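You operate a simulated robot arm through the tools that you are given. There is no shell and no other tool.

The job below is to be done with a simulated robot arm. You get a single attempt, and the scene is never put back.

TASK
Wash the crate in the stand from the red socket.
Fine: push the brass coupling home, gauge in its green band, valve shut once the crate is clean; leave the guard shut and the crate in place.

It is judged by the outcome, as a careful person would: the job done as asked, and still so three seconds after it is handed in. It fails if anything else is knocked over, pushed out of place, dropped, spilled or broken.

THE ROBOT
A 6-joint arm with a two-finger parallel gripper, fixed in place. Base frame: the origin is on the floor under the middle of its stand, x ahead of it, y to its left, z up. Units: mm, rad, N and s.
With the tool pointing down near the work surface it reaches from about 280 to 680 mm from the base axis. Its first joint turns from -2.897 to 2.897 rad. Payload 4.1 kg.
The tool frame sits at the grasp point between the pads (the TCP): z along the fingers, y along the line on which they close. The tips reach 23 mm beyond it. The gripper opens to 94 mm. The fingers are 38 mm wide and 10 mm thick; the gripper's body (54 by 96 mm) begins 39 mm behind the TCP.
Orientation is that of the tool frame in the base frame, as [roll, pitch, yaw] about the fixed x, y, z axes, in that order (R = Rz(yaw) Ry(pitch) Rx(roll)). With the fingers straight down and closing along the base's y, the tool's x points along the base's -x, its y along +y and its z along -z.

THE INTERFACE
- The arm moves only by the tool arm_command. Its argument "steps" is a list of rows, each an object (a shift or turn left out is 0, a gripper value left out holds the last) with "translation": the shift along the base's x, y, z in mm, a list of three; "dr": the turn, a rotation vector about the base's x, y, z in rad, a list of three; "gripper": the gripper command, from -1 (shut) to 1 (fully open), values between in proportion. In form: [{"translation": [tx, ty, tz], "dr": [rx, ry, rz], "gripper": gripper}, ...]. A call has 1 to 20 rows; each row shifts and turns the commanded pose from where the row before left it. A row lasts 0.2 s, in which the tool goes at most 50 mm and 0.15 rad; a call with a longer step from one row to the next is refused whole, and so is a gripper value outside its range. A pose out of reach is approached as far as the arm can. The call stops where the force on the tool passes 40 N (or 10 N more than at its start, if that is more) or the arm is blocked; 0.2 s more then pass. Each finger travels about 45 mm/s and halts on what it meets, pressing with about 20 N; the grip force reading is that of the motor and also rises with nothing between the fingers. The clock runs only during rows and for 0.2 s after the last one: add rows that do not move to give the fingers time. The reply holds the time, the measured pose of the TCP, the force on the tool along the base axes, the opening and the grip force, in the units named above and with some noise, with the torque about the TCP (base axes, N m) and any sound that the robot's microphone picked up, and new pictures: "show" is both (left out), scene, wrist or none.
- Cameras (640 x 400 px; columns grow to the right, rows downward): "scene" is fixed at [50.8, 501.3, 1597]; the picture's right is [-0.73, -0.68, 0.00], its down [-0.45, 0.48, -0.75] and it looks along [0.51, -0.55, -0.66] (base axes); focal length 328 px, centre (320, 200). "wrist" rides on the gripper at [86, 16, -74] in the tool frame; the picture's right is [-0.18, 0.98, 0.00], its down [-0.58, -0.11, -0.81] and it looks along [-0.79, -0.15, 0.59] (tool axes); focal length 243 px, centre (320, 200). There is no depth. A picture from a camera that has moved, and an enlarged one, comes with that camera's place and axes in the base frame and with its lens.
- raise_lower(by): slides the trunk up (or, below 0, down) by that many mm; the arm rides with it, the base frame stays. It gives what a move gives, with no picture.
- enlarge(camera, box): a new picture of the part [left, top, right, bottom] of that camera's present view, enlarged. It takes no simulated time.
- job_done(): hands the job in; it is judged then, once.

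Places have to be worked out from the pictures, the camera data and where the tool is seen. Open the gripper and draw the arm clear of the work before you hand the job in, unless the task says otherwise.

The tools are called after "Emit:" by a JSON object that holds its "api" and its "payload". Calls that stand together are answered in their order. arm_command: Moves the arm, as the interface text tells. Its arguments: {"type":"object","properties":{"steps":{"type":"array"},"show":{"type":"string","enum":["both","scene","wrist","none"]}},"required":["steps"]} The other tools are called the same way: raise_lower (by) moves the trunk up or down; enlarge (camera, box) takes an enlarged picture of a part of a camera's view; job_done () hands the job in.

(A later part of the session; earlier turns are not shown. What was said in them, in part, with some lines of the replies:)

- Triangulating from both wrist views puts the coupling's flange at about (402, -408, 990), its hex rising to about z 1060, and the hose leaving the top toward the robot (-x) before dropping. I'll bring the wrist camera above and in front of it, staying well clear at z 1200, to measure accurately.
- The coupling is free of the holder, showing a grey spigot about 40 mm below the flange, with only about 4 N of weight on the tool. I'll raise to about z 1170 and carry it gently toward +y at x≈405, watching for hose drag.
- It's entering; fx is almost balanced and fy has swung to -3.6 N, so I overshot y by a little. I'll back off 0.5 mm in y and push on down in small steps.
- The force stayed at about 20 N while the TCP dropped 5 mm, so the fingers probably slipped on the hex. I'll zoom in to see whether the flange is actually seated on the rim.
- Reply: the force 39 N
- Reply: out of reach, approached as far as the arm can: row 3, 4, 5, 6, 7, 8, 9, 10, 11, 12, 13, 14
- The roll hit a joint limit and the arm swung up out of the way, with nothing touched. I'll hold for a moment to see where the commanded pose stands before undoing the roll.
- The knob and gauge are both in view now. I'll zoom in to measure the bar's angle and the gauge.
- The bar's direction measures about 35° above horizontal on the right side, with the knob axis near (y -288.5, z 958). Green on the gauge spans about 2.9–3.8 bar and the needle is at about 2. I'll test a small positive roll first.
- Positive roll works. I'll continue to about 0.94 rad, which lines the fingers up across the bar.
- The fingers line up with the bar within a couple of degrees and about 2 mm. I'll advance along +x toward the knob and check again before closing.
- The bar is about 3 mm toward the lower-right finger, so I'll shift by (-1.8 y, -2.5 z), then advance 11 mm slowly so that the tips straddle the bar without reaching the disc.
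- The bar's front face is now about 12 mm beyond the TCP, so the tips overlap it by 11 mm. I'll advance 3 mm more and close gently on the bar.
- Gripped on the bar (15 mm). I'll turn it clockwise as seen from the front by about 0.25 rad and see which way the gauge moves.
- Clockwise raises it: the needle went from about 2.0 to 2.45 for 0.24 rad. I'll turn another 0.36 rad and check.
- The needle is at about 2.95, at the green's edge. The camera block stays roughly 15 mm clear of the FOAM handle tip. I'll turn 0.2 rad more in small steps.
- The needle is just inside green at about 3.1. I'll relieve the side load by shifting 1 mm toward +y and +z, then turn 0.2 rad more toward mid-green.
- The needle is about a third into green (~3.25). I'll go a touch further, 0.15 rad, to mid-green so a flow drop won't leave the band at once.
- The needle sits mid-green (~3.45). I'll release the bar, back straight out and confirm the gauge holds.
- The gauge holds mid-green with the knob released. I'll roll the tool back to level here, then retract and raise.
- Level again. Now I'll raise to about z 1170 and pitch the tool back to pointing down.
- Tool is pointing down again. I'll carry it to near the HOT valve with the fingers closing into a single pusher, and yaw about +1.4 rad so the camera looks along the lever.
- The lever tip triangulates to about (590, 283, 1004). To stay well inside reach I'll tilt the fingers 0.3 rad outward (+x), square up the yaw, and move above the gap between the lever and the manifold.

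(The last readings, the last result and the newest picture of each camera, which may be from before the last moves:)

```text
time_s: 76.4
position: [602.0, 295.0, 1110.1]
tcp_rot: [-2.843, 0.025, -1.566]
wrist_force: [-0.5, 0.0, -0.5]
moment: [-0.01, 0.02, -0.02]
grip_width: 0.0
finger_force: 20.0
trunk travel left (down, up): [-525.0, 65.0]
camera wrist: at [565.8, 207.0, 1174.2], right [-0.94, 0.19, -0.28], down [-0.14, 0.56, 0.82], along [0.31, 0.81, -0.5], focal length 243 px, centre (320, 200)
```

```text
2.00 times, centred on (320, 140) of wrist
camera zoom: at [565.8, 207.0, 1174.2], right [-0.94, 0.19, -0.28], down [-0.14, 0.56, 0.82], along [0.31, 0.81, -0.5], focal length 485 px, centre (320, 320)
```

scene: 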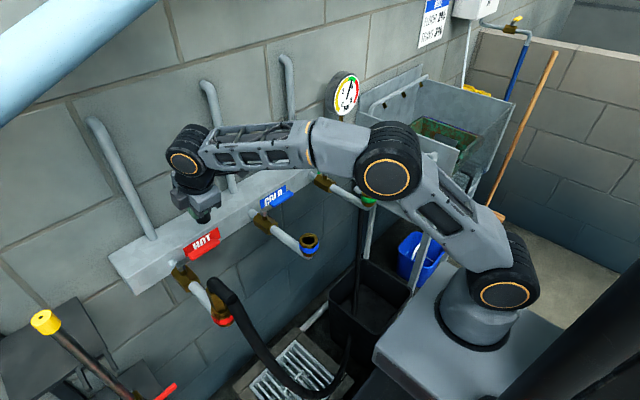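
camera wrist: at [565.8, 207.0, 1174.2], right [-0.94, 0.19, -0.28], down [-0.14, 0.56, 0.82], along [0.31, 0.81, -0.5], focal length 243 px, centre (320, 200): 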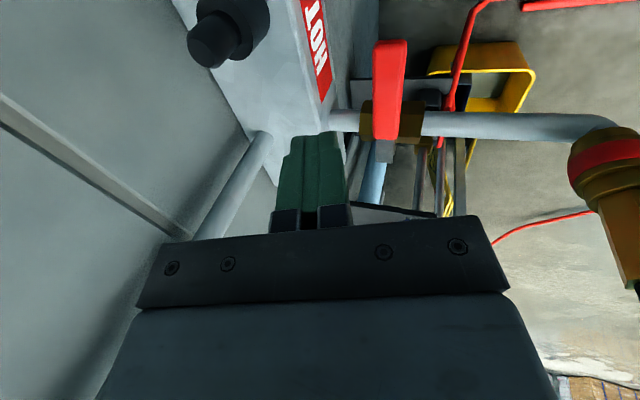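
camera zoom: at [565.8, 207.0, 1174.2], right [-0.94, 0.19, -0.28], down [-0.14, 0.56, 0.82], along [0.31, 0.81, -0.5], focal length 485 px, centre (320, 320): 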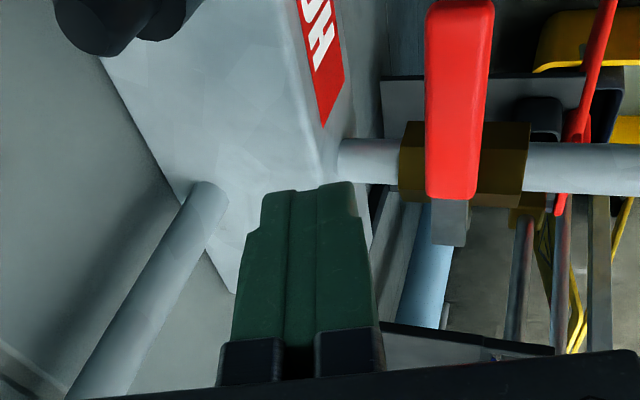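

Clear view: the lever handle runs along x≈585 from y≈281 to 357, with its pivot near (585, 382), and the manifold face is at x≈650. I'll move the pusher to x≈612, y≈297 and lower it into the gap behind the handle.

Emit:
{"api": "arm_command", "payload": {"steps": [{"translation": [10, 2, 0]}, {"translation": [0, 0, -25]}, {"translation": [0, 0, -25]}, {"translation": [0, 0, -25]}, {"translation": [0, 0, -15]}, {"translation": [0, 0, -10]}, {"translation": [0, 0, 0]}], "show": "both"}}

Emit:
{"api": "enlarge", "payload": {"camera": "scene", "box": [140, 160, 300, 320]}}

Emit:
{"api": "enlarge", "payload": {"camera": "wrist", "box": [200, 0, 440, 240]}}

```text
time_s: 78.0
position: [612.4, 297.0, 1010.8]
tcp_rot: [-2.843, 0.025, -1.566]
wrist_force: [-0.3, 0.2, -1.2]
moment: [-0.01, 0.05, 0.05]
grip_width: 0.1
finger_force: 19.9
trunk travel left (down, up): [-525.0, 65.0]
camera wrist: at [575.9, 208.8, 1074.1], right [-0.94, 0.19, -0.28], down [-0.14, 0.56, 0.82], along [0.31, 0.81, -0.5], focal length 243 px, centre (320, 200)
```

scene: 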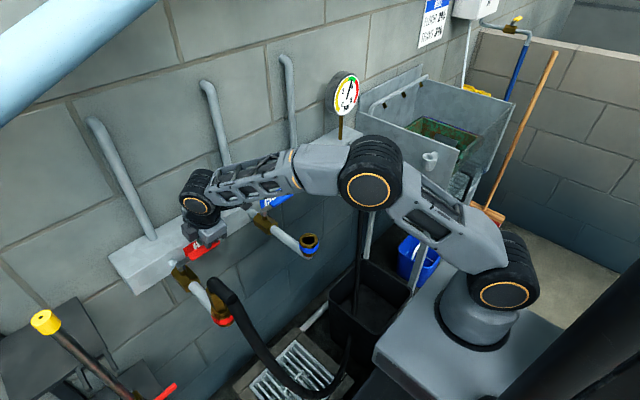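
wrist: 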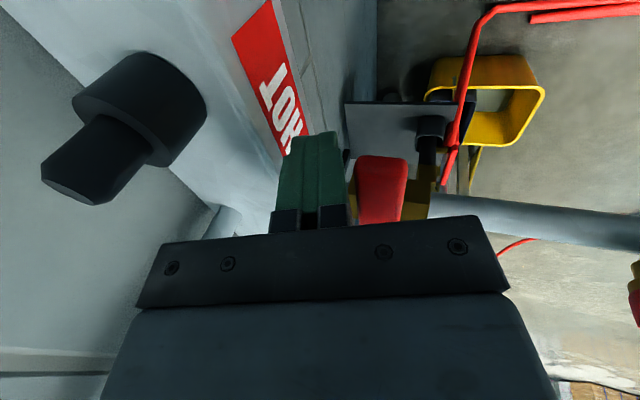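

```text
2.50 times, centred on (220, 240) of scene
camera zoom: at [50.8, 501.3, 1597.0], right [-0.73, -0.68, 0.0], down [-0.45, 0.48, -0.75], along [0.51, -0.55, -0.66], focal length 820 px, centre (570, 100)
```

zoom: 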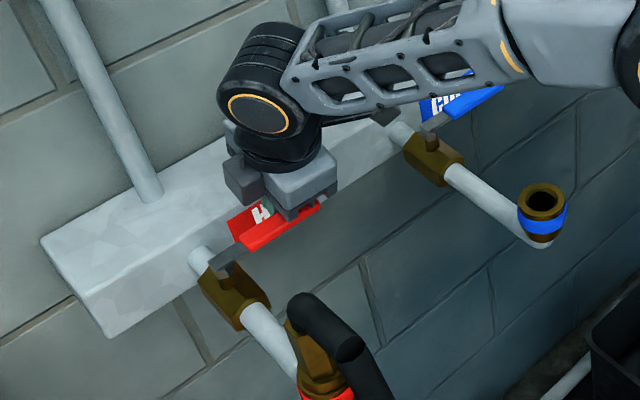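

```text
1.67 times, centred on (320, 120) of wrist
camera zoom: at [575.9, 208.8, 1074.1], right [-0.94, 0.19, -0.28], down [-0.14, 0.56, 0.82], along [0.31, 0.81, -0.5], focal length 404 px, centre (320, 333)
```

zoom: 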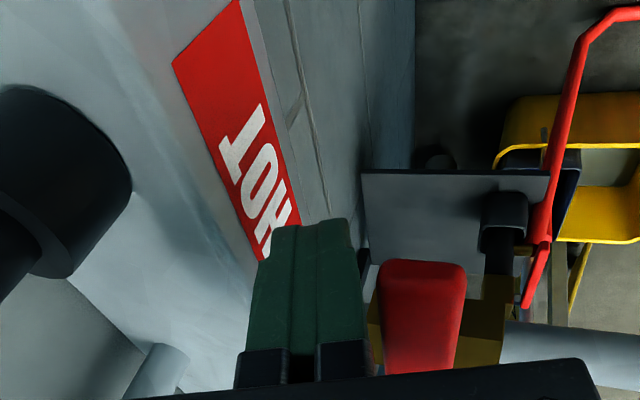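

The pusher is beside the handle on the manifold side, overlapping it in height. I'll start pulling toward -x gently and watch the force.

Emit:
{"api": "arm_command", "payload": {"steps": [{"translation": [-4, 0, 0]}, {"translation": [-4, 0, 0]}, {"translation": [-4, 0, 0]}, {"translation": [-4, 0, 0]}, {"translation": [0, 0, 0]}], "show": "none"}}

Emit:
{"api": "enlarge", "payload": {"camera": "wrist", "box": [200, 0, 440, 240]}}

```text
time_s: 79.2
position: [596.0, 298.1, 1008.4]
tcp_rot: [-2.843, 0.025, -1.565]
wrist_force: [0.4, -1.4, 0.7]
moment: [0.02, 0.0, 0.01]
grip_width: 0.0
finger_force: 20.6
trunk travel left (down, up): [-525.0, 65.0]
```

```text
1.67 times, centred on (320, 120) of wrist
camera zoom: at [559.7, 209.0, 1074.3], right [-0.94, 0.19, -0.28], down [-0.14, 0.56, 0.82], along [0.31, 0.81, -0.5], focal length 404 px, centre (320, 333)
```

zoom: 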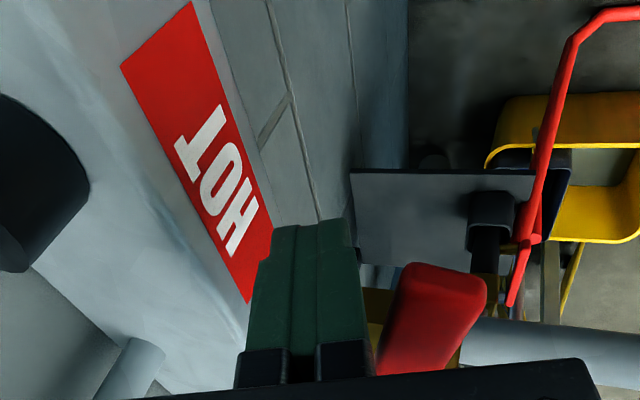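

The handle is swinging with little resistance. I'll continue along its arc, taking the tilt out gradually.

Emit:
{"api": "arm_command", "payload": {"steps": [{"translation": [-9, 0, 0]}, {"translation": [-8, 0.5, 0], "dr": [0, 0.04, 0]}, {"translation": [-8, 1.5, 0], "dr": [0, 0.04, 0]}, {"translation": [-8, 3.5, 0], "dr": [0, 0.04, 0]}, {"translation": [-8, 4, 0], "dr": [0, 0.04, 0]}, {"translation": [0, 0, 0]}], "show": "both"}}

Emit:
{"api": "enlarge", "payload": {"camera": "wrist", "box": [200, 0, 440, 240]}}

Emit:
{"api": "enlarge", "payload": {"camera": "scene", "box": [140, 160, 300, 320]}}

```text
time_s: 80.6
position: [554.5, 306.2, 1010.7]
tcp_rot: [-3.003, 0.023, -1.568]
wrist_force: [-0.8, 0.0, 0.5]
moment: [0.0, -0.03, -0.04]
grip_width: 0.0
finger_force: 20.1
trunk travel left (down, up): [-525.0, 65.0]
camera wrist: at [529.1, 218.8, 1079.1], right [-0.97, 0.19, -0.13], down [0.0, 0.56, 0.83], along [0.23, 0.81, -0.55], focal length 243 px, centre (320, 200)
```

scene: 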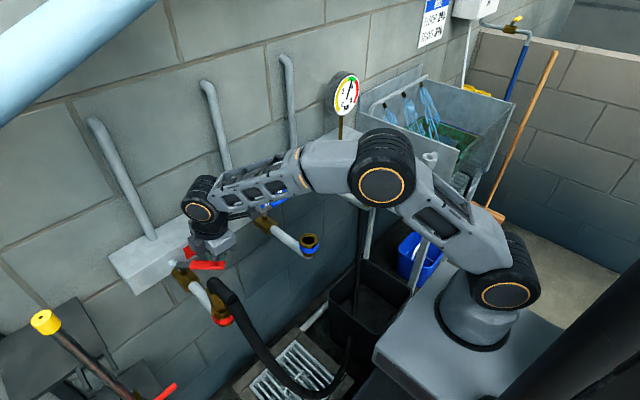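
wrist: 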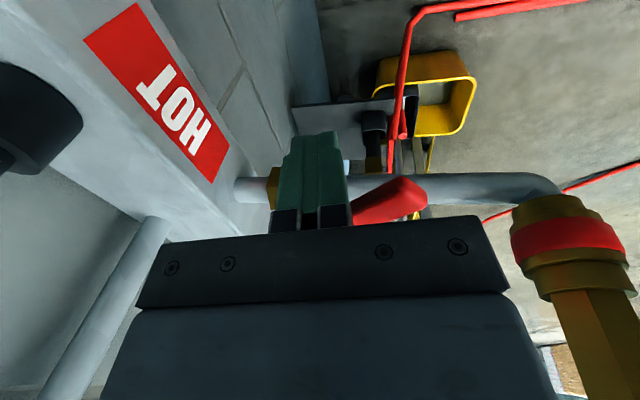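

```text
1.67 times, centred on (320, 120) of wrist
camera zoom: at [529.1, 218.8, 1079.1], right [-0.97, 0.19, -0.13], down [0.0, 0.56, 0.83], along [0.23, 0.81, -0.55], focal length 404 px, centre (320, 333)
```

zoom: 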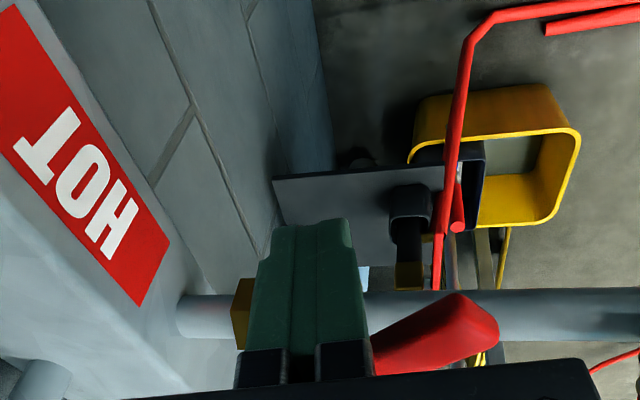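

```text
2.50 times, centred on (220, 240) of scene
camera zoom: at [50.8, 501.3, 1597.0], right [-0.73, -0.68, 0.0], down [-0.45, 0.48, -0.75], along [0.51, -0.55, -0.66], focal length 820 px, centre (570, 100)
```

zoom: 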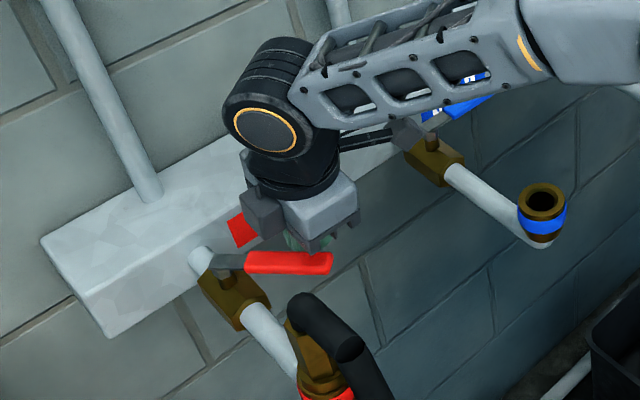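

Water is already spraying onto the crate. Before opening further I'll check the gauge with flow and look for any leak at the coupling.

Emit:
{"api": "enlarge", "payload": {"camera": "scene", "box": [310, 60, 380, 130]}}

Emit:
{"api": "enlarge", "payload": {"camera": "scene", "box": [350, 60, 530, 210]}}

Emit:
{"api": "enlarge", "payload": {"camera": "scene", "box": [180, 260, 280, 340]}}

```text
5.71 times, centred on (345, 95) of scene
camera zoom: at [50.8, 501.3, 1597.0], right [-0.73, -0.68, 0.0], down [-0.45, 0.48, -0.75], along [0.51, -0.55, -0.66], focal length 1874 px, centre (177, 800)
```

zoom: 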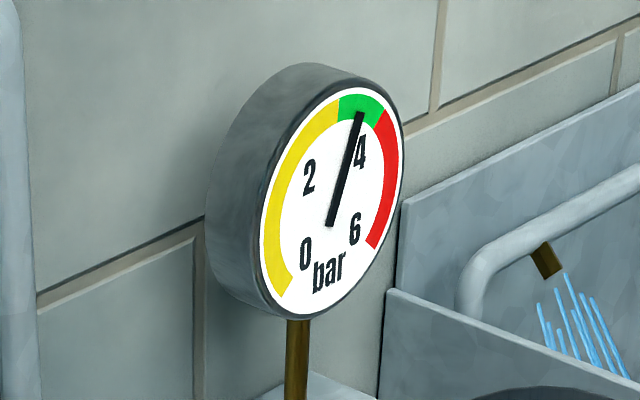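

```text
2.67 times, centred on (440, 135) of scene
camera zoom: at [50.8, 501.3, 1597.0], right [-0.73, -0.68, 0.0], down [-0.45, 0.48, -0.75], along [0.51, -0.55, -0.66], focal length 874 px, centre (0, 373)
```

zoom: 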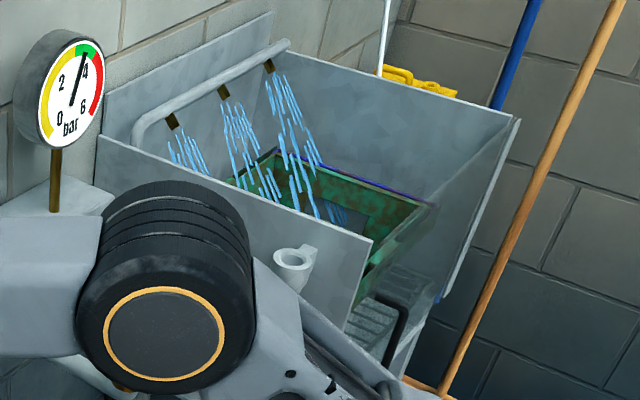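

```text
5.00 times, centred on (230, 300) of scene
camera zoom: at [50.8, 501.3, 1597.0], right [-0.73, -0.68, 0.0], down [-0.45, 0.48, -0.75], along [0.51, -0.55, -0.66], focal length 1640 px, centre (770, -300)
```

zoom: 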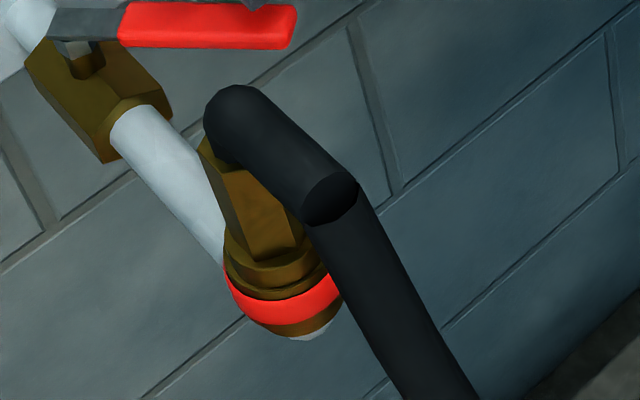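

The gauge stays mid-green with flow and the joint is dry. I'll swing the lever the rest of the way open.

Emit:
{"api": "arm_command", "payload": {"steps": [{"translation": [-7, 6, 0], "dr": [0, 0.035, 0]}, {"translation": [-7, 7, 0], "dr": [0, 0.035, 0]}, {"translation": [-5, 8, 0], "dr": [0, 0.035, 0]}, {"translation": [-5, 8, 0], "dr": [0, 0.035, 0]}, {"translation": [0, 0, 0]}], "show": "scene"}}

Emit:
{"api": "enlarge", "payload": {"camera": "scene", "box": [140, 180, 300, 340]}}

Emit:
{"api": "enlarge", "payload": {"camera": "scene", "box": [310, 60, 530, 210]}}

```text
time_s: 81.8
position: [530.1, 335.5, 1010.5]
tcp_rot: [3.139, 0.024, -1.571]
wrist_force: [0.2, 0.3, 0.8]
moment: [-0.06, -0.02, 0.03]
grip_width: 0.0
finger_force: 20.3
trunk travel left (down, up): [-525.0, 65.0]
```

scene: 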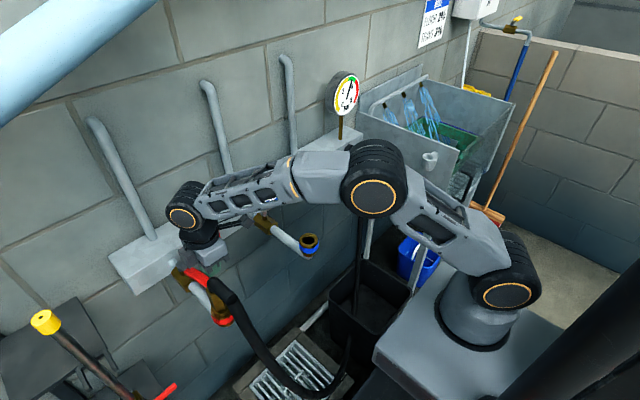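

```text
2.50 times, centred on (220, 260) of scene
camera zoom: at [50.8, 501.3, 1597.0], right [-0.73, -0.68, 0.0], down [-0.45, 0.48, -0.75], along [0.51, -0.55, -0.66], focal length 820 px, centre (570, 50)
```

zoom: 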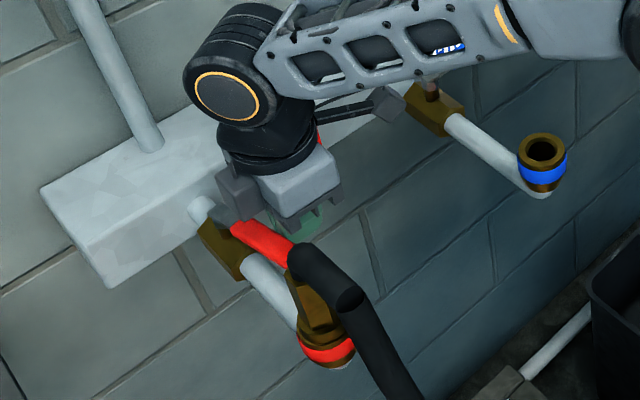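

```text
2.67 times, centred on (420, 135) of scene
camera zoom: at [50.8, 501.3, 1597.0], right [-0.73, -0.68, 0.0], down [-0.45, 0.48, -0.75], along [0.51, -0.55, -0.66], focal length 874 px, centre (53, 373)
```

zoom: 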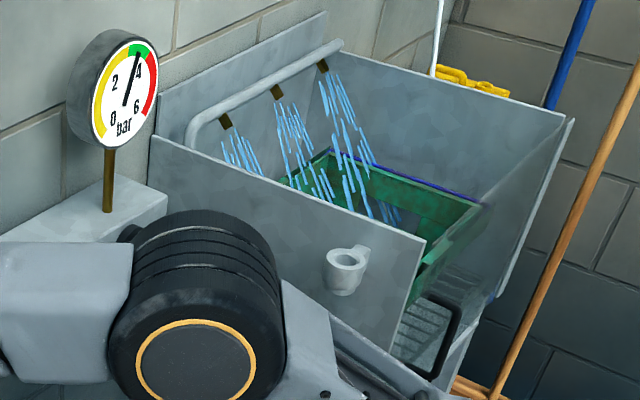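

Emit:
{"api": "enlarge", "payload": {"camera": "scene", "box": [400, 90, 490, 170]}}

Emit:
{"api": "enlarge", "payload": {"camera": "scene", "box": [310, 60, 380, 130]}}

Emit:
{"api": "enlarge", "payload": {"camera": "wrist", "box": [200, 0, 520, 240]}}

```text
5.00 times, centred on (445, 130) of scene
camera zoom: at [50.8, 501.3, 1597.0], right [-0.73, -0.68, 0.0], down [-0.45, 0.48, -0.75], along [0.51, -0.55, -0.66], focal length 1640 px, centre (-305, 550)
```

zoom: 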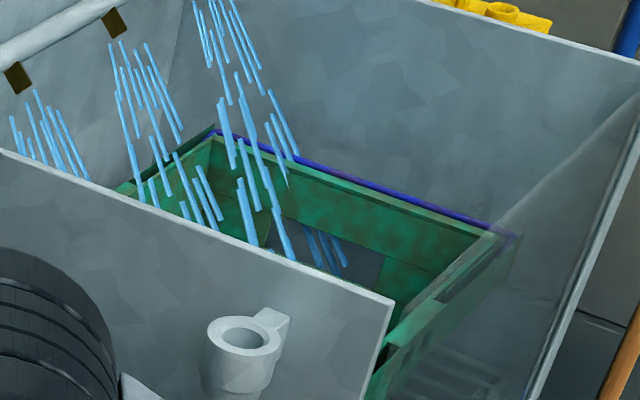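

```text
5.71 times, centred on (345, 95) of scene
camera zoom: at [50.8, 501.3, 1597.0], right [-0.73, -0.68, 0.0], down [-0.45, 0.48, -0.75], along [0.51, -0.55, -0.66], focal length 1874 px, centre (177, 800)
```

zoom: 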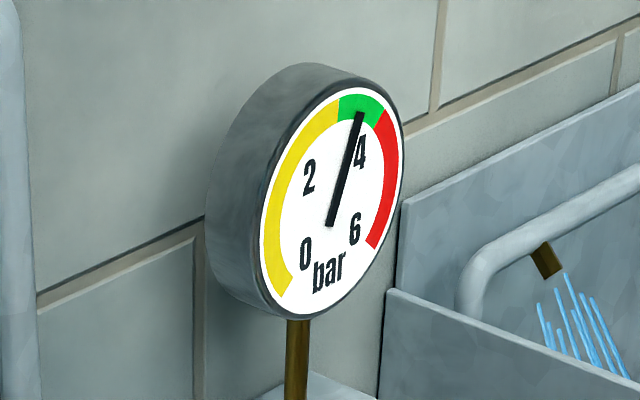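

```text
1.67 times, centred on (360, 120) of wrist
camera zoom: at [514.7, 248.3, 1082.1], right [-0.98, 0.19, 0.01], down [0.11, 0.56, 0.82], along [0.15, 0.81, -0.57], focal length 404 px, centre (253, 333)
```

zoom: 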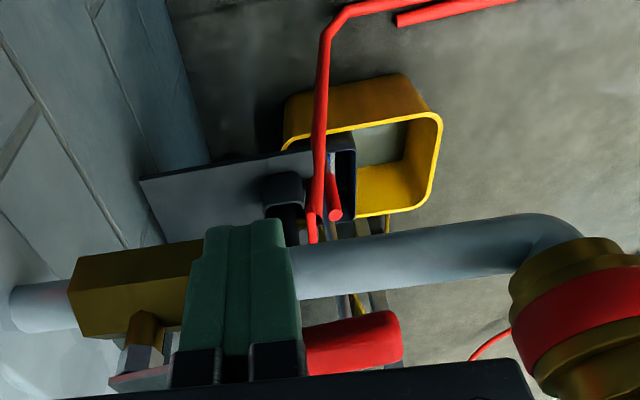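

The lever is fully open, the gauge is mid-green and the crate is cleaning. While it washes I'll lift the pusher over the lever to its +y side, ready to shut the valve.

Emit:
{"api": "arm_command", "payload": {"steps": [{"translation": [0, -4, 0]}, {"translation": [0, 0, 25]}, {"translation": [0, 0, 35]}, {"translation": [0, 10, 15]}, {"translation": [-3, 25, 0], "dr": [0.05, 0, 0]}, {"translation": [-3, 25, 0], "dr": [0.05, 0, 0]}, {"translation": [-3, 20, 0], "dr": [0.05, 0, 0]}, {"translation": [-3, 8, 0]}, {"translation": [0, 0, 0]}], "show": "both"}}

Emit:
{"api": "enlarge", "payload": {"camera": "scene", "box": [400, 90, 490, 170]}}

Emit:
{"api": "enlarge", "payload": {"camera": "scene", "box": [140, 180, 300, 340]}}

Emit:
{"api": "enlarge", "payload": {"camera": "scene", "box": [310, 60, 380, 130]}}

```text
time_s: 83.8
position: [517.8, 420.4, 1084.1]
tcp_rot: [3.139, 0.174, -1.574]
wrist_force: [0.1, 0.4, 0.2]
moment: [0.01, -0.01, -0.02]
grip_width: 0.0
finger_force: 19.8
trunk travel left (down, up): [-525.0, 65.0]
camera wrist: at [502.9, 322.4, 1142.5], right [-0.98, 0.18, 0.03], down [0.11, 0.43, 0.9], along [0.15, 0.88, -0.44], focal length 243 px, centre (320, 200)
```

scene: 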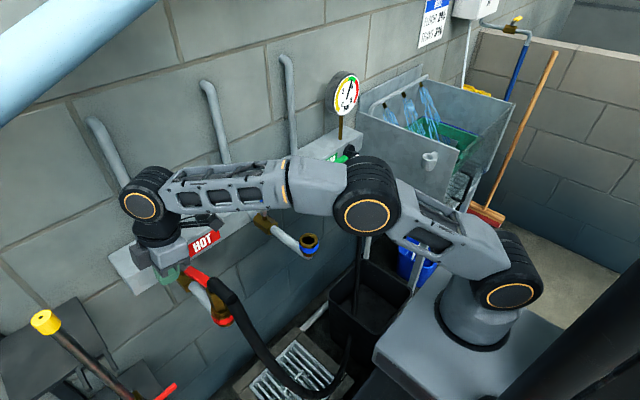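
wrist: 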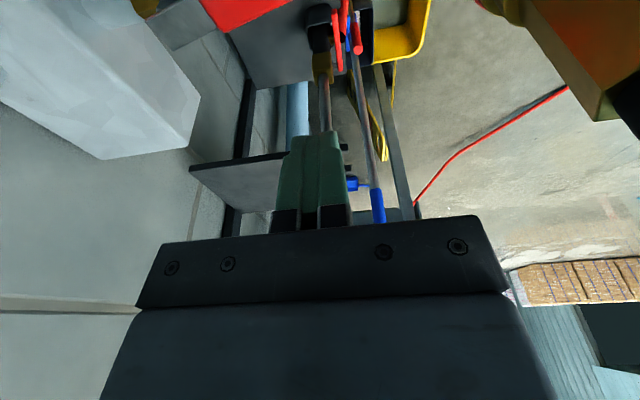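

```text
5.00 times, centred on (445, 130) of scene
camera zoom: at [50.8, 501.3, 1597.0], right [-0.73, -0.68, 0.0], down [-0.45, 0.48, -0.75], along [0.51, -0.55, -0.66], focal length 1640 px, centre (-305, 550)
```

zoom: 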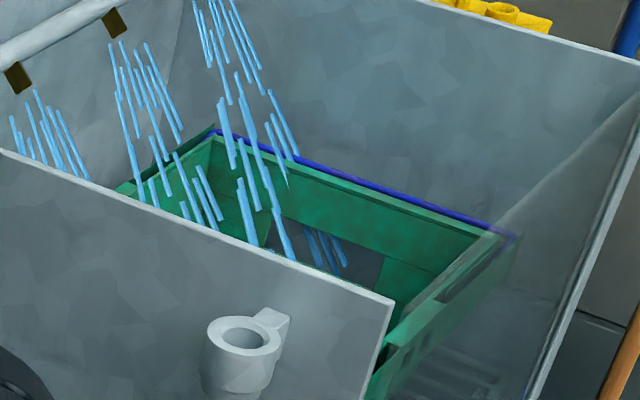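

```text
2.50 times, centred on (220, 260) of scene
camera zoom: at [50.8, 501.3, 1597.0], right [-0.73, -0.68, 0.0], down [-0.45, 0.48, -0.75], along [0.51, -0.55, -0.66], focal length 820 px, centre (570, 50)
```

zoom: 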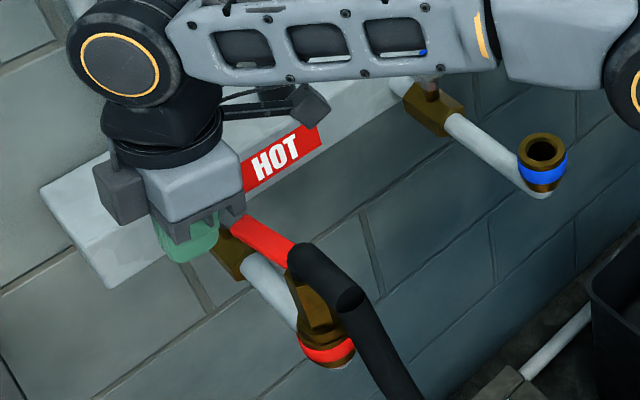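

```text
5.71 times, centred on (345, 95) of scene
camera zoom: at [50.8, 501.3, 1597.0], right [-0.73, -0.68, 0.0], down [-0.45, 0.48, -0.75], along [0.51, -0.55, -0.66], focal length 1874 px, centre (177, 800)
```

zoom: 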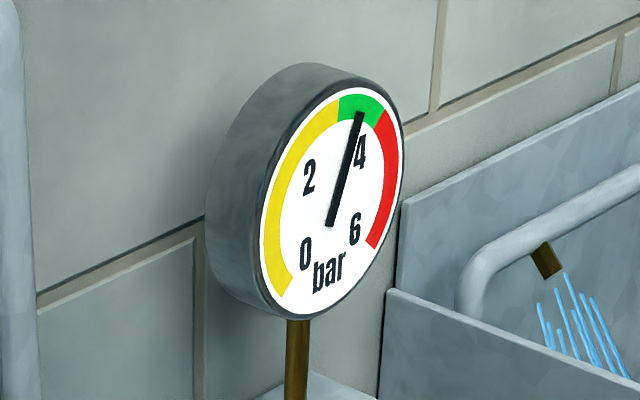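

The crate is nearly clean and the gauge is still mid-green. I'll lower the pusher beside the handle on its +y side, without touching it, and let the wash run a few more seconds.

Emit:
{"api": "arm_command", "payload": {"steps": [{"translation": [0, 0, -25]}, {"translation": [0, 0, -25]}, {"translation": [0, 0, -15]}, {"translation": [0, 0, -9]}, {"translation": [0, 0, 0]}, {"translation": [0, 0, 0]}, {"translation": [0, 0, 0]}, {"translation": [0, 0, 0]}], "show": "both"}}

Emit:
{"api": "enlarge", "payload": {"camera": "scene", "box": [400, 90, 490, 170]}}

Emit:
{"api": "enlarge", "payload": {"camera": "scene", "box": [140, 180, 300, 340]}}

```text
time_s: 85.6
position: [518.4, 419.6, 1011.6]
tcp_rot: [3.139, 0.174, -1.574]
wrist_force: [0.2, 0.0, 1.6]
moment: [0.01, -0.03, 0.01]
grip_width: 0.0
finger_force: 20.6
trunk travel left (down, up): [-525.0, 65.0]
camera wrist: at [503.0, 322.0, 1069.2], right [-0.98, 0.18, 0.03], down [0.11, 0.43, 0.9], along [0.15, 0.88, -0.44], focal length 243 px, centre (320, 200)
```

scene: 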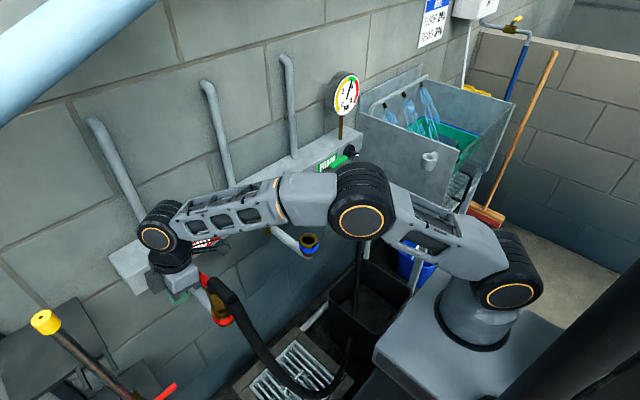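
wrist: 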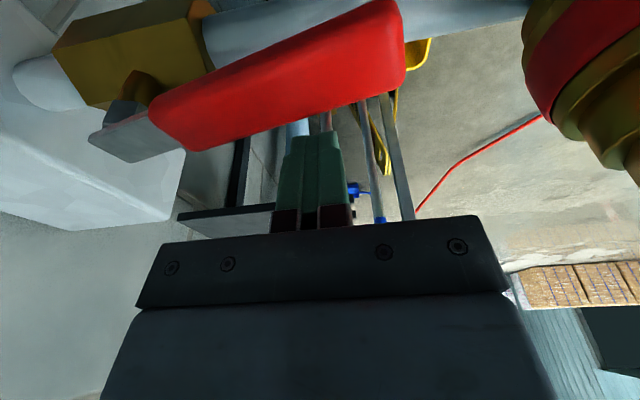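

```text
5.00 times, centred on (445, 130) of scene
camera zoom: at [50.8, 501.3, 1597.0], right [-0.73, -0.68, 0.0], down [-0.45, 0.48, -0.75], along [0.51, -0.55, -0.66], focal length 1640 px, centre (-305, 550)
```

zoom: 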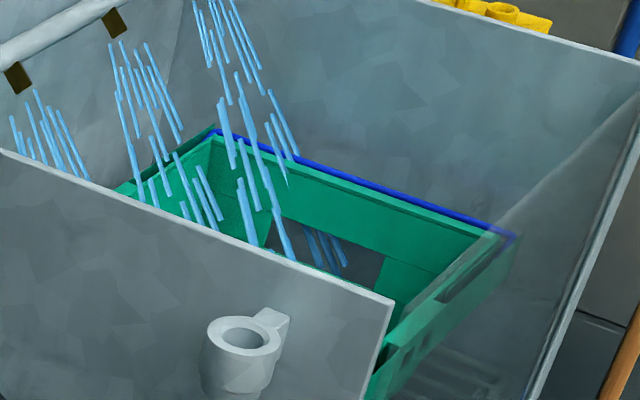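

```text
2.50 times, centred on (220, 260) of scene
camera zoom: at [50.8, 501.3, 1597.0], right [-0.73, -0.68, 0.0], down [-0.45, 0.48, -0.75], along [0.51, -0.55, -0.66], focal length 820 px, centre (570, 50)
```

zoom: 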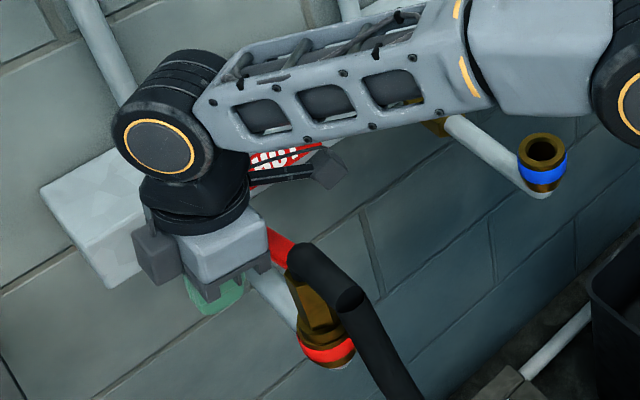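

The crate now looks uniformly clean green. I'll give it about 2 more seconds for safety, then check it again.

Emit:
{"api": "arm_command", "payload": {"steps": [{"translation": [0, 0, 0]}, {"translation": [0, 0, 0]}, {"translation": [0, 0, 0]}, {"translation": [0, 0, 0]}, {"translation": [0, 0, 0]}, {"translation": [0, 0, 0]}, {"translation": [0, 0, 0]}, {"translation": [0, 0, 0]}, {"translation": [0, 0, 0]}, {"translation": [0, 0, 0]}], "show": "none"}}

Emit:
{"api": "enlarge", "payload": {"camera": "scene", "box": [400, 90, 490, 170]}}

Emit:
{"api": "enlarge", "payload": {"camera": "scene", "box": [310, 60, 380, 130]}}

```text
time_s: 87.8
position: [518.5, 420.8, 1011.3]
tcp_rot: [3.141, 0.174, -1.573]
wrist_force: [-0.5, 0.3, -0.4]
moment: [0.0, 0.02, -0.03]
grip_width: 0.1
finger_force: 20.1
trunk travel left (down, up): [-525.0, 65.0]
```

```text
5.00 times, centred on (445, 130) of scene
camera zoom: at [50.8, 501.3, 1597.0], right [-0.73, -0.68, 0.0], down [-0.45, 0.48, -0.75], along [0.51, -0.55, -0.66], focal length 1640 px, centre (-305, 550)
```

zoom: 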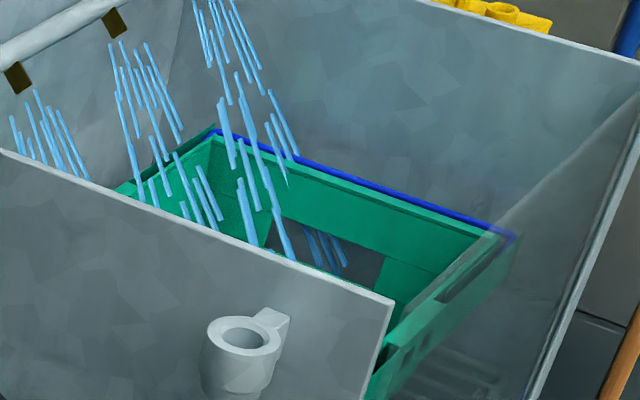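

```text
5.71 times, centred on (345, 95) of scene
camera zoom: at [50.8, 501.3, 1597.0], right [-0.73, -0.68, 0.0], down [-0.45, 0.48, -0.75], along [0.51, -0.55, -0.66], focal length 1874 px, centre (177, 800)
```

zoom: 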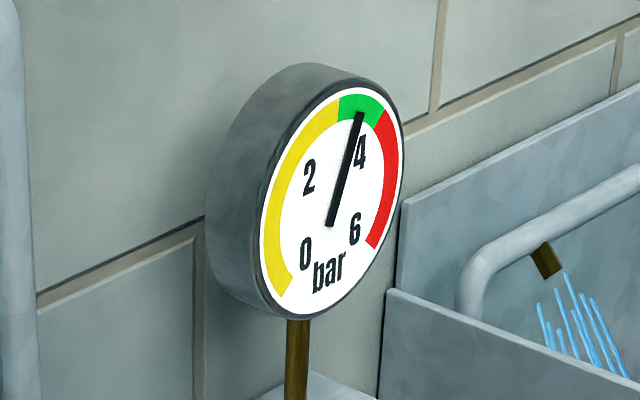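

The crate is clean and the gauge is still in green. I'll shut the valve now, pushing the handle back along its arc toward its closed position.

Emit:
{"api": "arm_command", "payload": {"steps": [{"translation": [-3, -12, 0]}, {"translation": [-1, -12, 0]}, {"translation": [-2, -10, 0], "dr": [-0.03, 0, 0]}, {"translation": [-1, -9.5, 0], "dr": [-0.03, 0, 0]}, {"translation": [0.5, -11, 0], "dr": [-0.03, 0, 0]}, {"translation": [1.2, -11, 0], "dr": [-0.03, 0, 0]}, {"translation": [3.8, -12, 0], "dr": [-0.03, 0, 0]}, {"translation": [4.7, -12, 0]}, {"translation": [0, 0, 0]}], "show": "both"}}

Emit:
{"api": "enlarge", "payload": {"camera": "scene", "box": [140, 180, 300, 340]}}

```text
time_s: 89.8
position: [522.2, 329.2, 1011.3]
tcp_rot: [3.14, 0.025, -1.573]
wrist_force: [0.0, 0.5, 0.1]
moment: [0.01, -0.02, 0.03]
grip_width: 0.0
finger_force: 19.9
trunk travel left (down, up): [-525.0, 65.0]
camera wrist: at [506.4, 241.9, 1083.3], right [-0.98, 0.19, 0.01], down [0.11, 0.56, 0.82], along [0.15, 0.81, -0.57], focal length 243 px, centre (320, 200)
```

scene: 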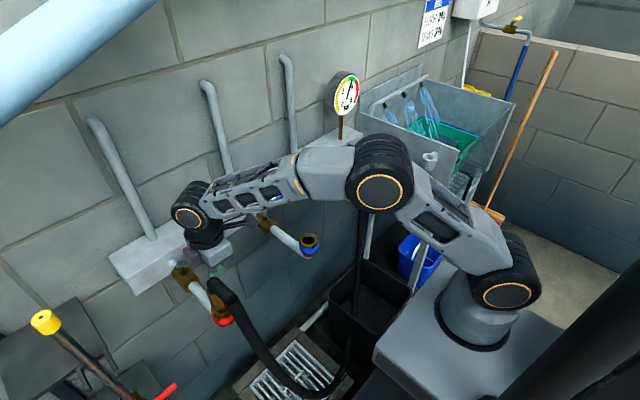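
wrist: 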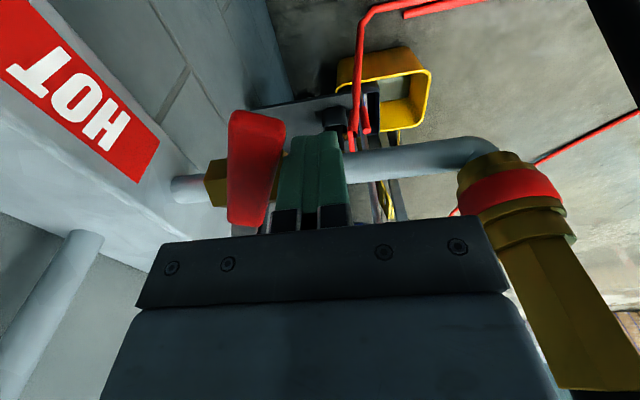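

```text
2.50 times, centred on (220, 260) of scene
camera zoom: at [50.8, 501.3, 1597.0], right [-0.73, -0.68, 0.0], down [-0.45, 0.48, -0.75], along [0.51, -0.55, -0.66], focal length 820 px, centre (570, 50)
```

zoom: 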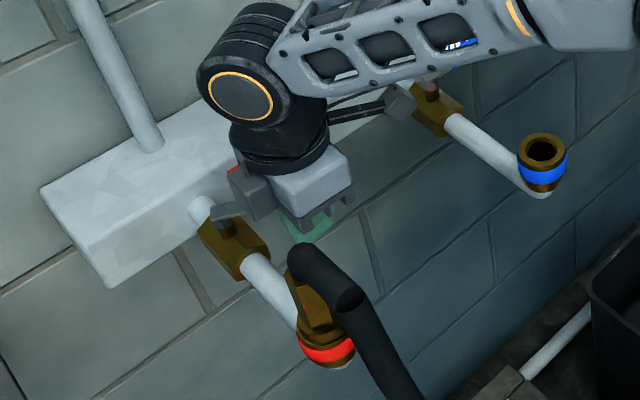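

The handle is about two-thirds closed, leading the pusher. I'll keep pushing it toward +x until it reaches its stop.

Emit:
{"api": "arm_command", "payload": {"steps": [{"translation": [8, -9, 0]}, {"translation": [9, -8, 0]}, {"translation": [9, -5, 0]}, {"translation": [8, -3, 0]}, {"translation": [6, -2, 0]}, {"translation": [3, 0, 0]}, {"translation": [0, 0, 0]}], "show": "both"}}

Emit:
{"api": "enlarge", "payload": {"camera": "scene", "box": [140, 180, 300, 340]}}

Emit:
{"api": "enlarge", "payload": {"camera": "scene", "box": [310, 60, 530, 210]}}

```text
time_s: 91.4
position: [561.6, 304.2, 1013.4]
tcp_rot: [3.137, 0.02, -1.57]
wrist_force: [-23.7, -0.6, -2.6]
moment: [-0.04, 0.02, 0.04]
grip_width: 0.0
finger_force: 20.3
trunk travel left (down, up): [-525.0, 65.0]
camera wrist: at [546.7, 215.6, 1083.6], right [-0.98, 0.18, 0.01], down [0.11, 0.56, 0.82], along [0.15, 0.81, -0.57], focal length 243 px, centre (320, 200)
```

scene: 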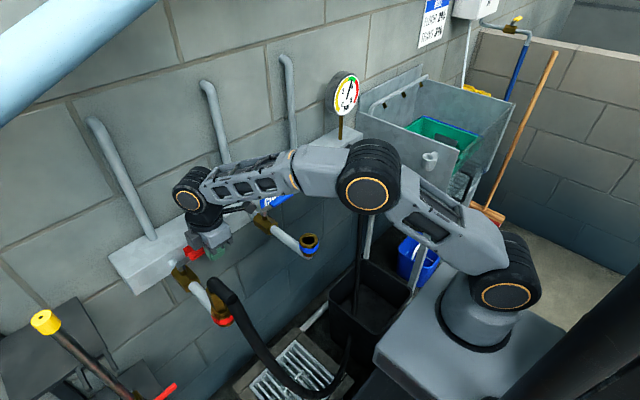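
wrist: 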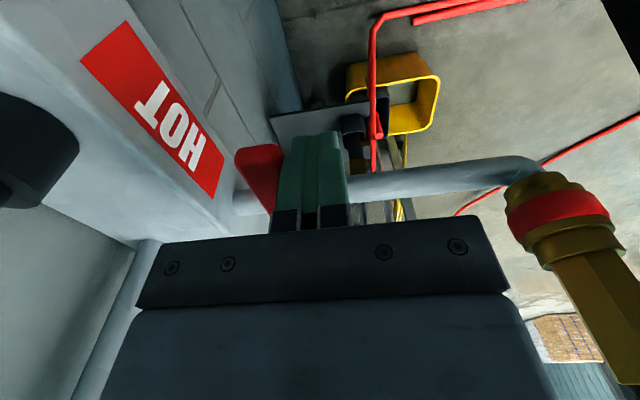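

```text
2.50 times, centred on (220, 260) of scene
camera zoom: at [50.8, 501.3, 1597.0], right [-0.73, -0.68, 0.0], down [-0.45, 0.48, -0.75], along [0.51, -0.55, -0.66], focal length 820 px, centre (570, 50)
```

zoom: 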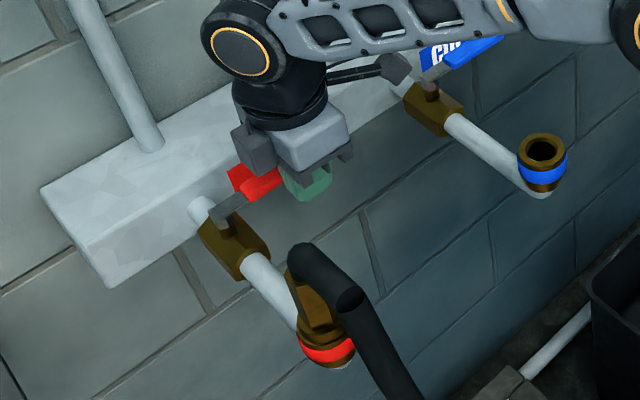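

```text
2.67 times, centred on (420, 135) of scene
camera zoom: at [50.8, 501.3, 1597.0], right [-0.73, -0.68, 0.0], down [-0.45, 0.48, -0.75], along [0.51, -0.55, -0.66], focal length 874 px, centre (53, 373)
```

zoom: 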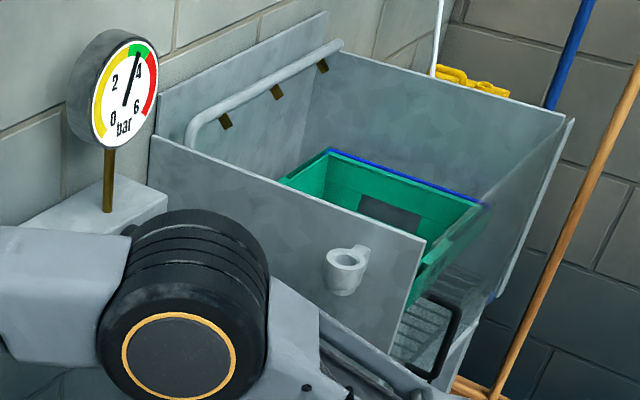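

The water has stopped, the handle is against its stop (24 N), and the gauge is still mid-green. I'll ease off the handle, lift straight up and draw clear.

Emit:
{"api": "arm_command", "payload": {"steps": [{"translation": [-6, 0, 0]}, {"translation": [-6, 0, 0]}, {"translation": [0, 0, 25]}, {"translation": [0, 0, 35]}, {"translation": [0, 0, 40]}, {"translation": [0, 0, 40]}, {"translation": [-10, -20, 20]}, {"translation": [-20, -30, 10], "dr": [0, 0, -0.12]}, {"translation": [-25, -30, 10], "dr": [0, 0, -0.12]}, {"translation": [-25, -30, 10], "dr": [0, 0, -0.14]}, {"translation": [-25, -30, 10], "dr": [0, 0, -0.14]}, {"translation": [-25, -30, 10], "dr": [0, 0, -0.14]}, {"translation": [-25, -30, 10], "dr": [0, 0, -0.14]}, {"translation": [-25, -20, 10], "dr": [0, 0, -0.14]}, {"translation": [-25, -10, 10], "dr": [0, 0, -0.14]}, {"translation": [-25, -10, 0], "dr": [0, 0, -0.14]}, {"translation": [-15, 0, 0], "dr": [0, 0, -0.14]}, {"translation": [0, 0, 0], "dr": [0, 0, -0.14], "gripper": 1}, {"translation": [0, 0, 0]}, {"translation": [0, 0, 0]}], "show": "both"}}

Emit:
{"api": "enlarge", "payload": {"camera": "scene", "box": [140, 180, 300, 340]}}

Emit:
{"api": "enlarge", "payload": {"camera": "scene", "box": [310, 60, 380, 130]}}

Emit:
{"api": "enlarge", "payload": {"camera": "scene", "box": [340, 60, 530, 260]}}

```text
time_s: 95.6
position: [307.6, 62.1, 1252.2]
tcp_rot: [3.14, 0.024, -3.072]
wrist_force: [-0.5, -0.2, 0.0]
moment: [0.03, -0.01, 0.0]
grip_width: 68.6
finger_force: 0.0
trunk travel left (down, up): [-525.0, 65.0]
camera wrist: at [219.6, 73.4, 1323.4], right [0.12, 0.99, 0.01], down [0.57, -0.07, 0.82], along [0.82, -0.09, -0.57], focal length 243 px, centre (320, 200)
```

scene: 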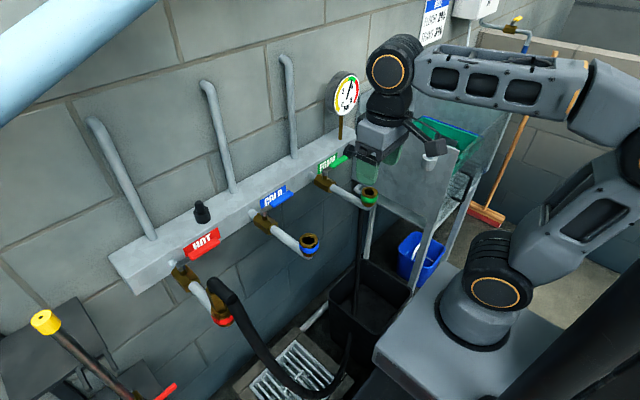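
wrist: 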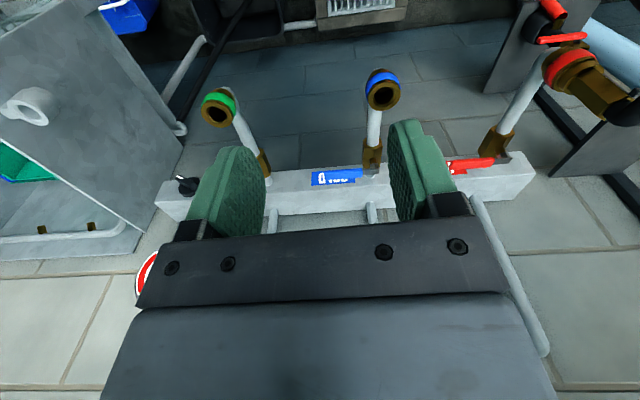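

```text
2.50 times, centred on (220, 260) of scene
camera zoom: at [50.8, 501.3, 1597.0], right [-0.73, -0.68, 0.0], down [-0.45, 0.48, -0.75], along [0.51, -0.55, -0.66], focal length 820 px, centre (570, 50)
```

zoom: 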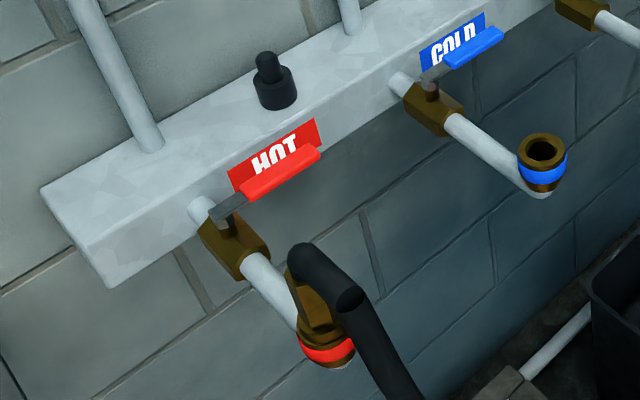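

```text
5.71 times, centred on (345, 95) of scene
camera zoom: at [50.8, 501.3, 1597.0], right [-0.73, -0.68, 0.0], down [-0.45, 0.48, -0.75], along [0.51, -0.55, -0.66], focal length 1874 px, centre (177, 800)
```

zoom: 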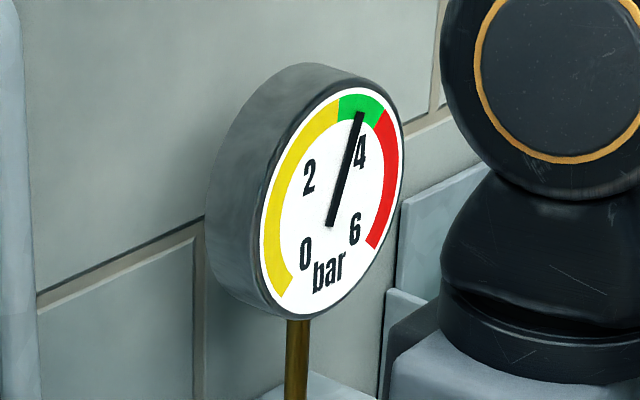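

```text
2.00 times, centred on (435, 160) of scene
camera zoom: at [50.8, 501.3, 1597.0], right [-0.73, -0.68, 0.0], down [-0.45, 0.48, -0.75], along [0.51, -0.55, -0.66], focal length 656 px, centre (90, 280)
```

zoom: 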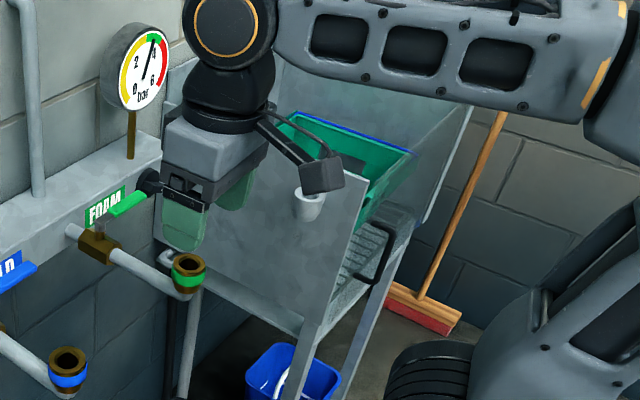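

The HOT lever is back in its original closed position, the joint is dry and the gauge is mid-green. I'll take one last look into the sink with the wrist camera from above to confirm the crate is clean all round and the guard is shut.

Emit:
{"api": "arm_command", "payload": {"steps": [{"translation": [0, -30, 5], "gripper": 1}, {"translation": [0, -40, 5]}, {"translation": [0, -40, 0]}, {"translation": [0, -40, 0]}, {"translation": [0, -40, 0]}, {"translation": [0, -40, 0]}, {"translation": [0, -40, 0]}, {"translation": [0, -40, 0]}, {"translation": [0, -40, 0]}, {"translation": [0, -40, 0]}, {"translation": [0, -40, 0]}, {"translation": [0, -30, 0]}, {"translation": [0, 0, 0]}], "show": "both"}}

Emit:
{"api": "enlarge", "payload": {"camera": "wrist", "box": [0, 0, 330, 240]}}

```text
time_s: 98.4
position: [308.1, -397.2, 1261.9]
tcp_rot: [3.14, 0.024, -3.074]
wrist_force: [-0.4, -0.8, 1.1]
moment: [-0.01, 0.0, 0.02]
grip_width: 93.9
finger_force: 0.1
trunk travel left (down, up): [-525.0, 65.0]
camera wrist: at [219.4, -387.0, 1333.1], right [0.12, 0.99, 0.01], down [0.57, -0.07, 0.82], along [0.82, -0.09, -0.57], focal length 243 px, centre (320, 200)
```

scene: 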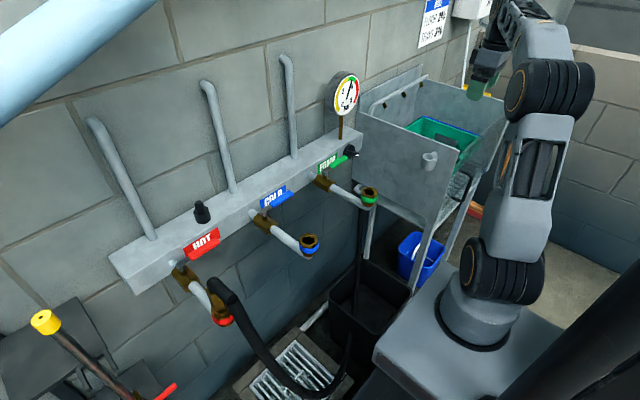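
wrist: 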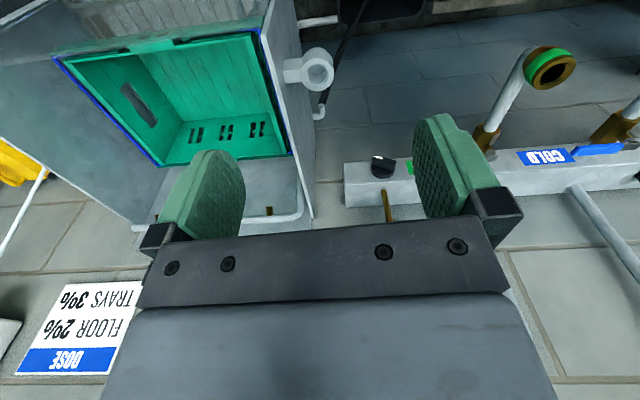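

```text
1.67 times, centred on (165, 120) of wrist
camera zoom: at [219.4, -387.0, 1333.1], right [0.12, 0.99, 0.01], down [0.57, -0.07, 0.82], along [0.82, -0.09, -0.57], focal length 404 px, centre (578, 333)
```

zoom: 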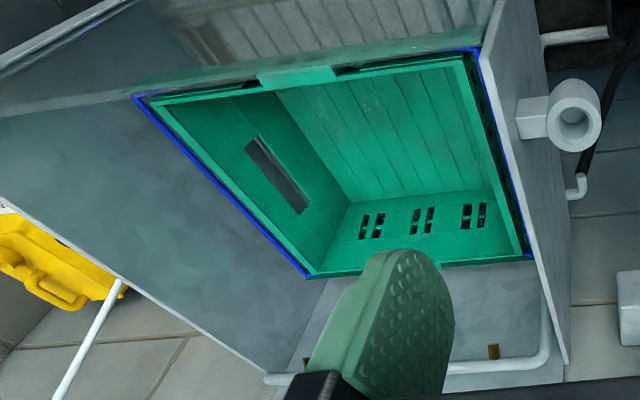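

The crate is clean on all visible faces and in place, the guard is shut, and nothing is disturbed. I'll draw the open gripper back to its starting area, clear of the work.

Emit:
{"api": "arm_command", "payload": {"steps": [{"translation": [0, 40, 10]}, {"translation": [0, 45, 10]}, {"translation": [0, 45, 10]}, {"translation": [0, 45, 10]}, {"translation": [0, 45, 10]}, {"translation": [0, 45, 8]}, {"translation": [0, 45, 0]}, {"translation": [0, 45, 0]}, {"translation": [-5, 45, 0]}, {"translation": [-5, 40, 0]}, {"translation": [-8, 20, 0]}, {"translation": [0, 0, 0]}], "show": "scene"}}

Emit:
{"api": "enlarge", "payload": {"camera": "scene", "box": [310, 60, 380, 130]}}

Emit:
{"api": "enlarge", "payload": {"camera": "scene", "box": [180, 220, 280, 340]}}

```text
time_s: 101.0
position: [289.9, 63.4, 1320.7]
tcp_rot: [3.14, 0.025, -3.074]
wrist_force: [0.4, 0.7, 0.3]
moment: [-0.02, 0.0, 0.05]
grip_width: 94.2
finger_force: 0.1
trunk travel left (down, up): [-525.0, 65.0]
```

scene: 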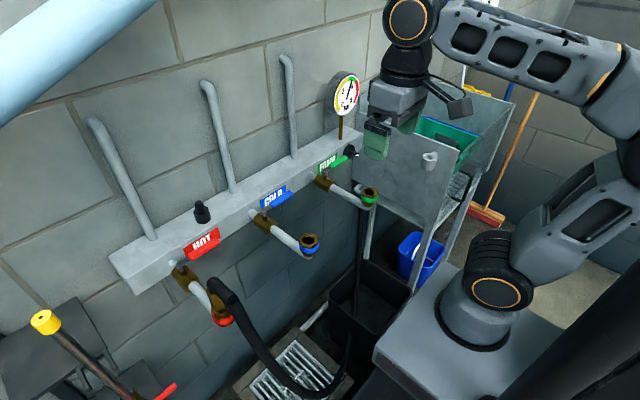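

```text
5.71 times, centred on (345, 95) of scene
camera zoom: at [50.8, 501.3, 1597.0], right [-0.73, -0.68, 0.0], down [-0.45, 0.48, -0.75], along [0.51, -0.55, -0.66], focal length 1874 px, centre (177, 800)
```

zoom: 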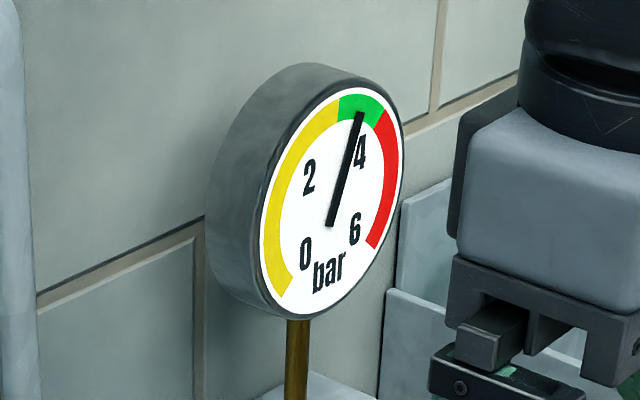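

```text
3.33 times, centred on (230, 280) of scene
camera zoom: at [50.8, 501.3, 1597.0], right [-0.73, -0.68, 0.0], down [-0.45, 0.48, -0.75], along [0.51, -0.55, -0.66], focal length 1093 px, centre (620, -67)
```

zoom: 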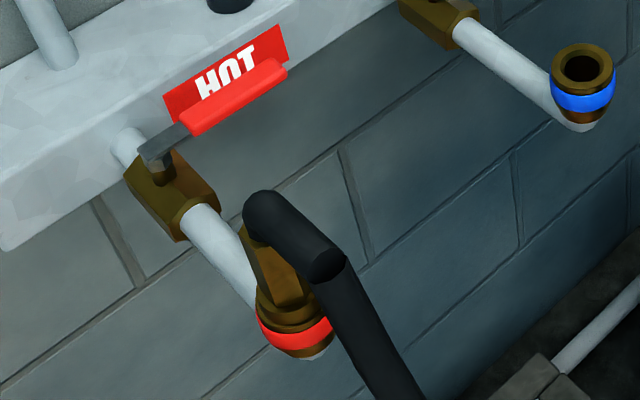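

Everything is as asked: the coupling is home in the red socket, the HOT valve is shut, and the gauge is mid-green. The crate is clean and in place, the guard is shut, and the arm is clear with the gripper open. Handing in.

Emit:
{"api": "job_done", "payload": {}}

```text
The job is handed in.
```

The crate is washed and the job is handed in. I don't have the judge's result.

- **Coupling:** it is pushed fully into the red (HOT) socket, with the flange flush on the rim. I saw no leak there with the water running. There was no click; I judged it home because it stopped moving under about 44 N of downward push.
- **Pressure:** the gauge sat near 2 bar at the start. I turned the black knob under the gauge until the needle was in the middle of the green band, and it stayed there with the water running and afterwards.
- **Wash:** I opened the HOT valve most of the way (about 75° of its turn) for roughly 10 seconds. In the final view every face of the crate the camera could see was clean; the outside faces against the sink were not checked.
- **Valve:** it is shut against its stop, back where it started, and the spray has stopped.
- **Stand:** the guard is still shut and the crate is in place. I saw nothing else moved or knocked over.

While lining up for the knob, the arm reached a joint limit and swung up clear of everything. It touched nothing, and I brought it back before carrying on.

The arm is back at its starting area with the gripper open. The hose is still plugged into the red socket.
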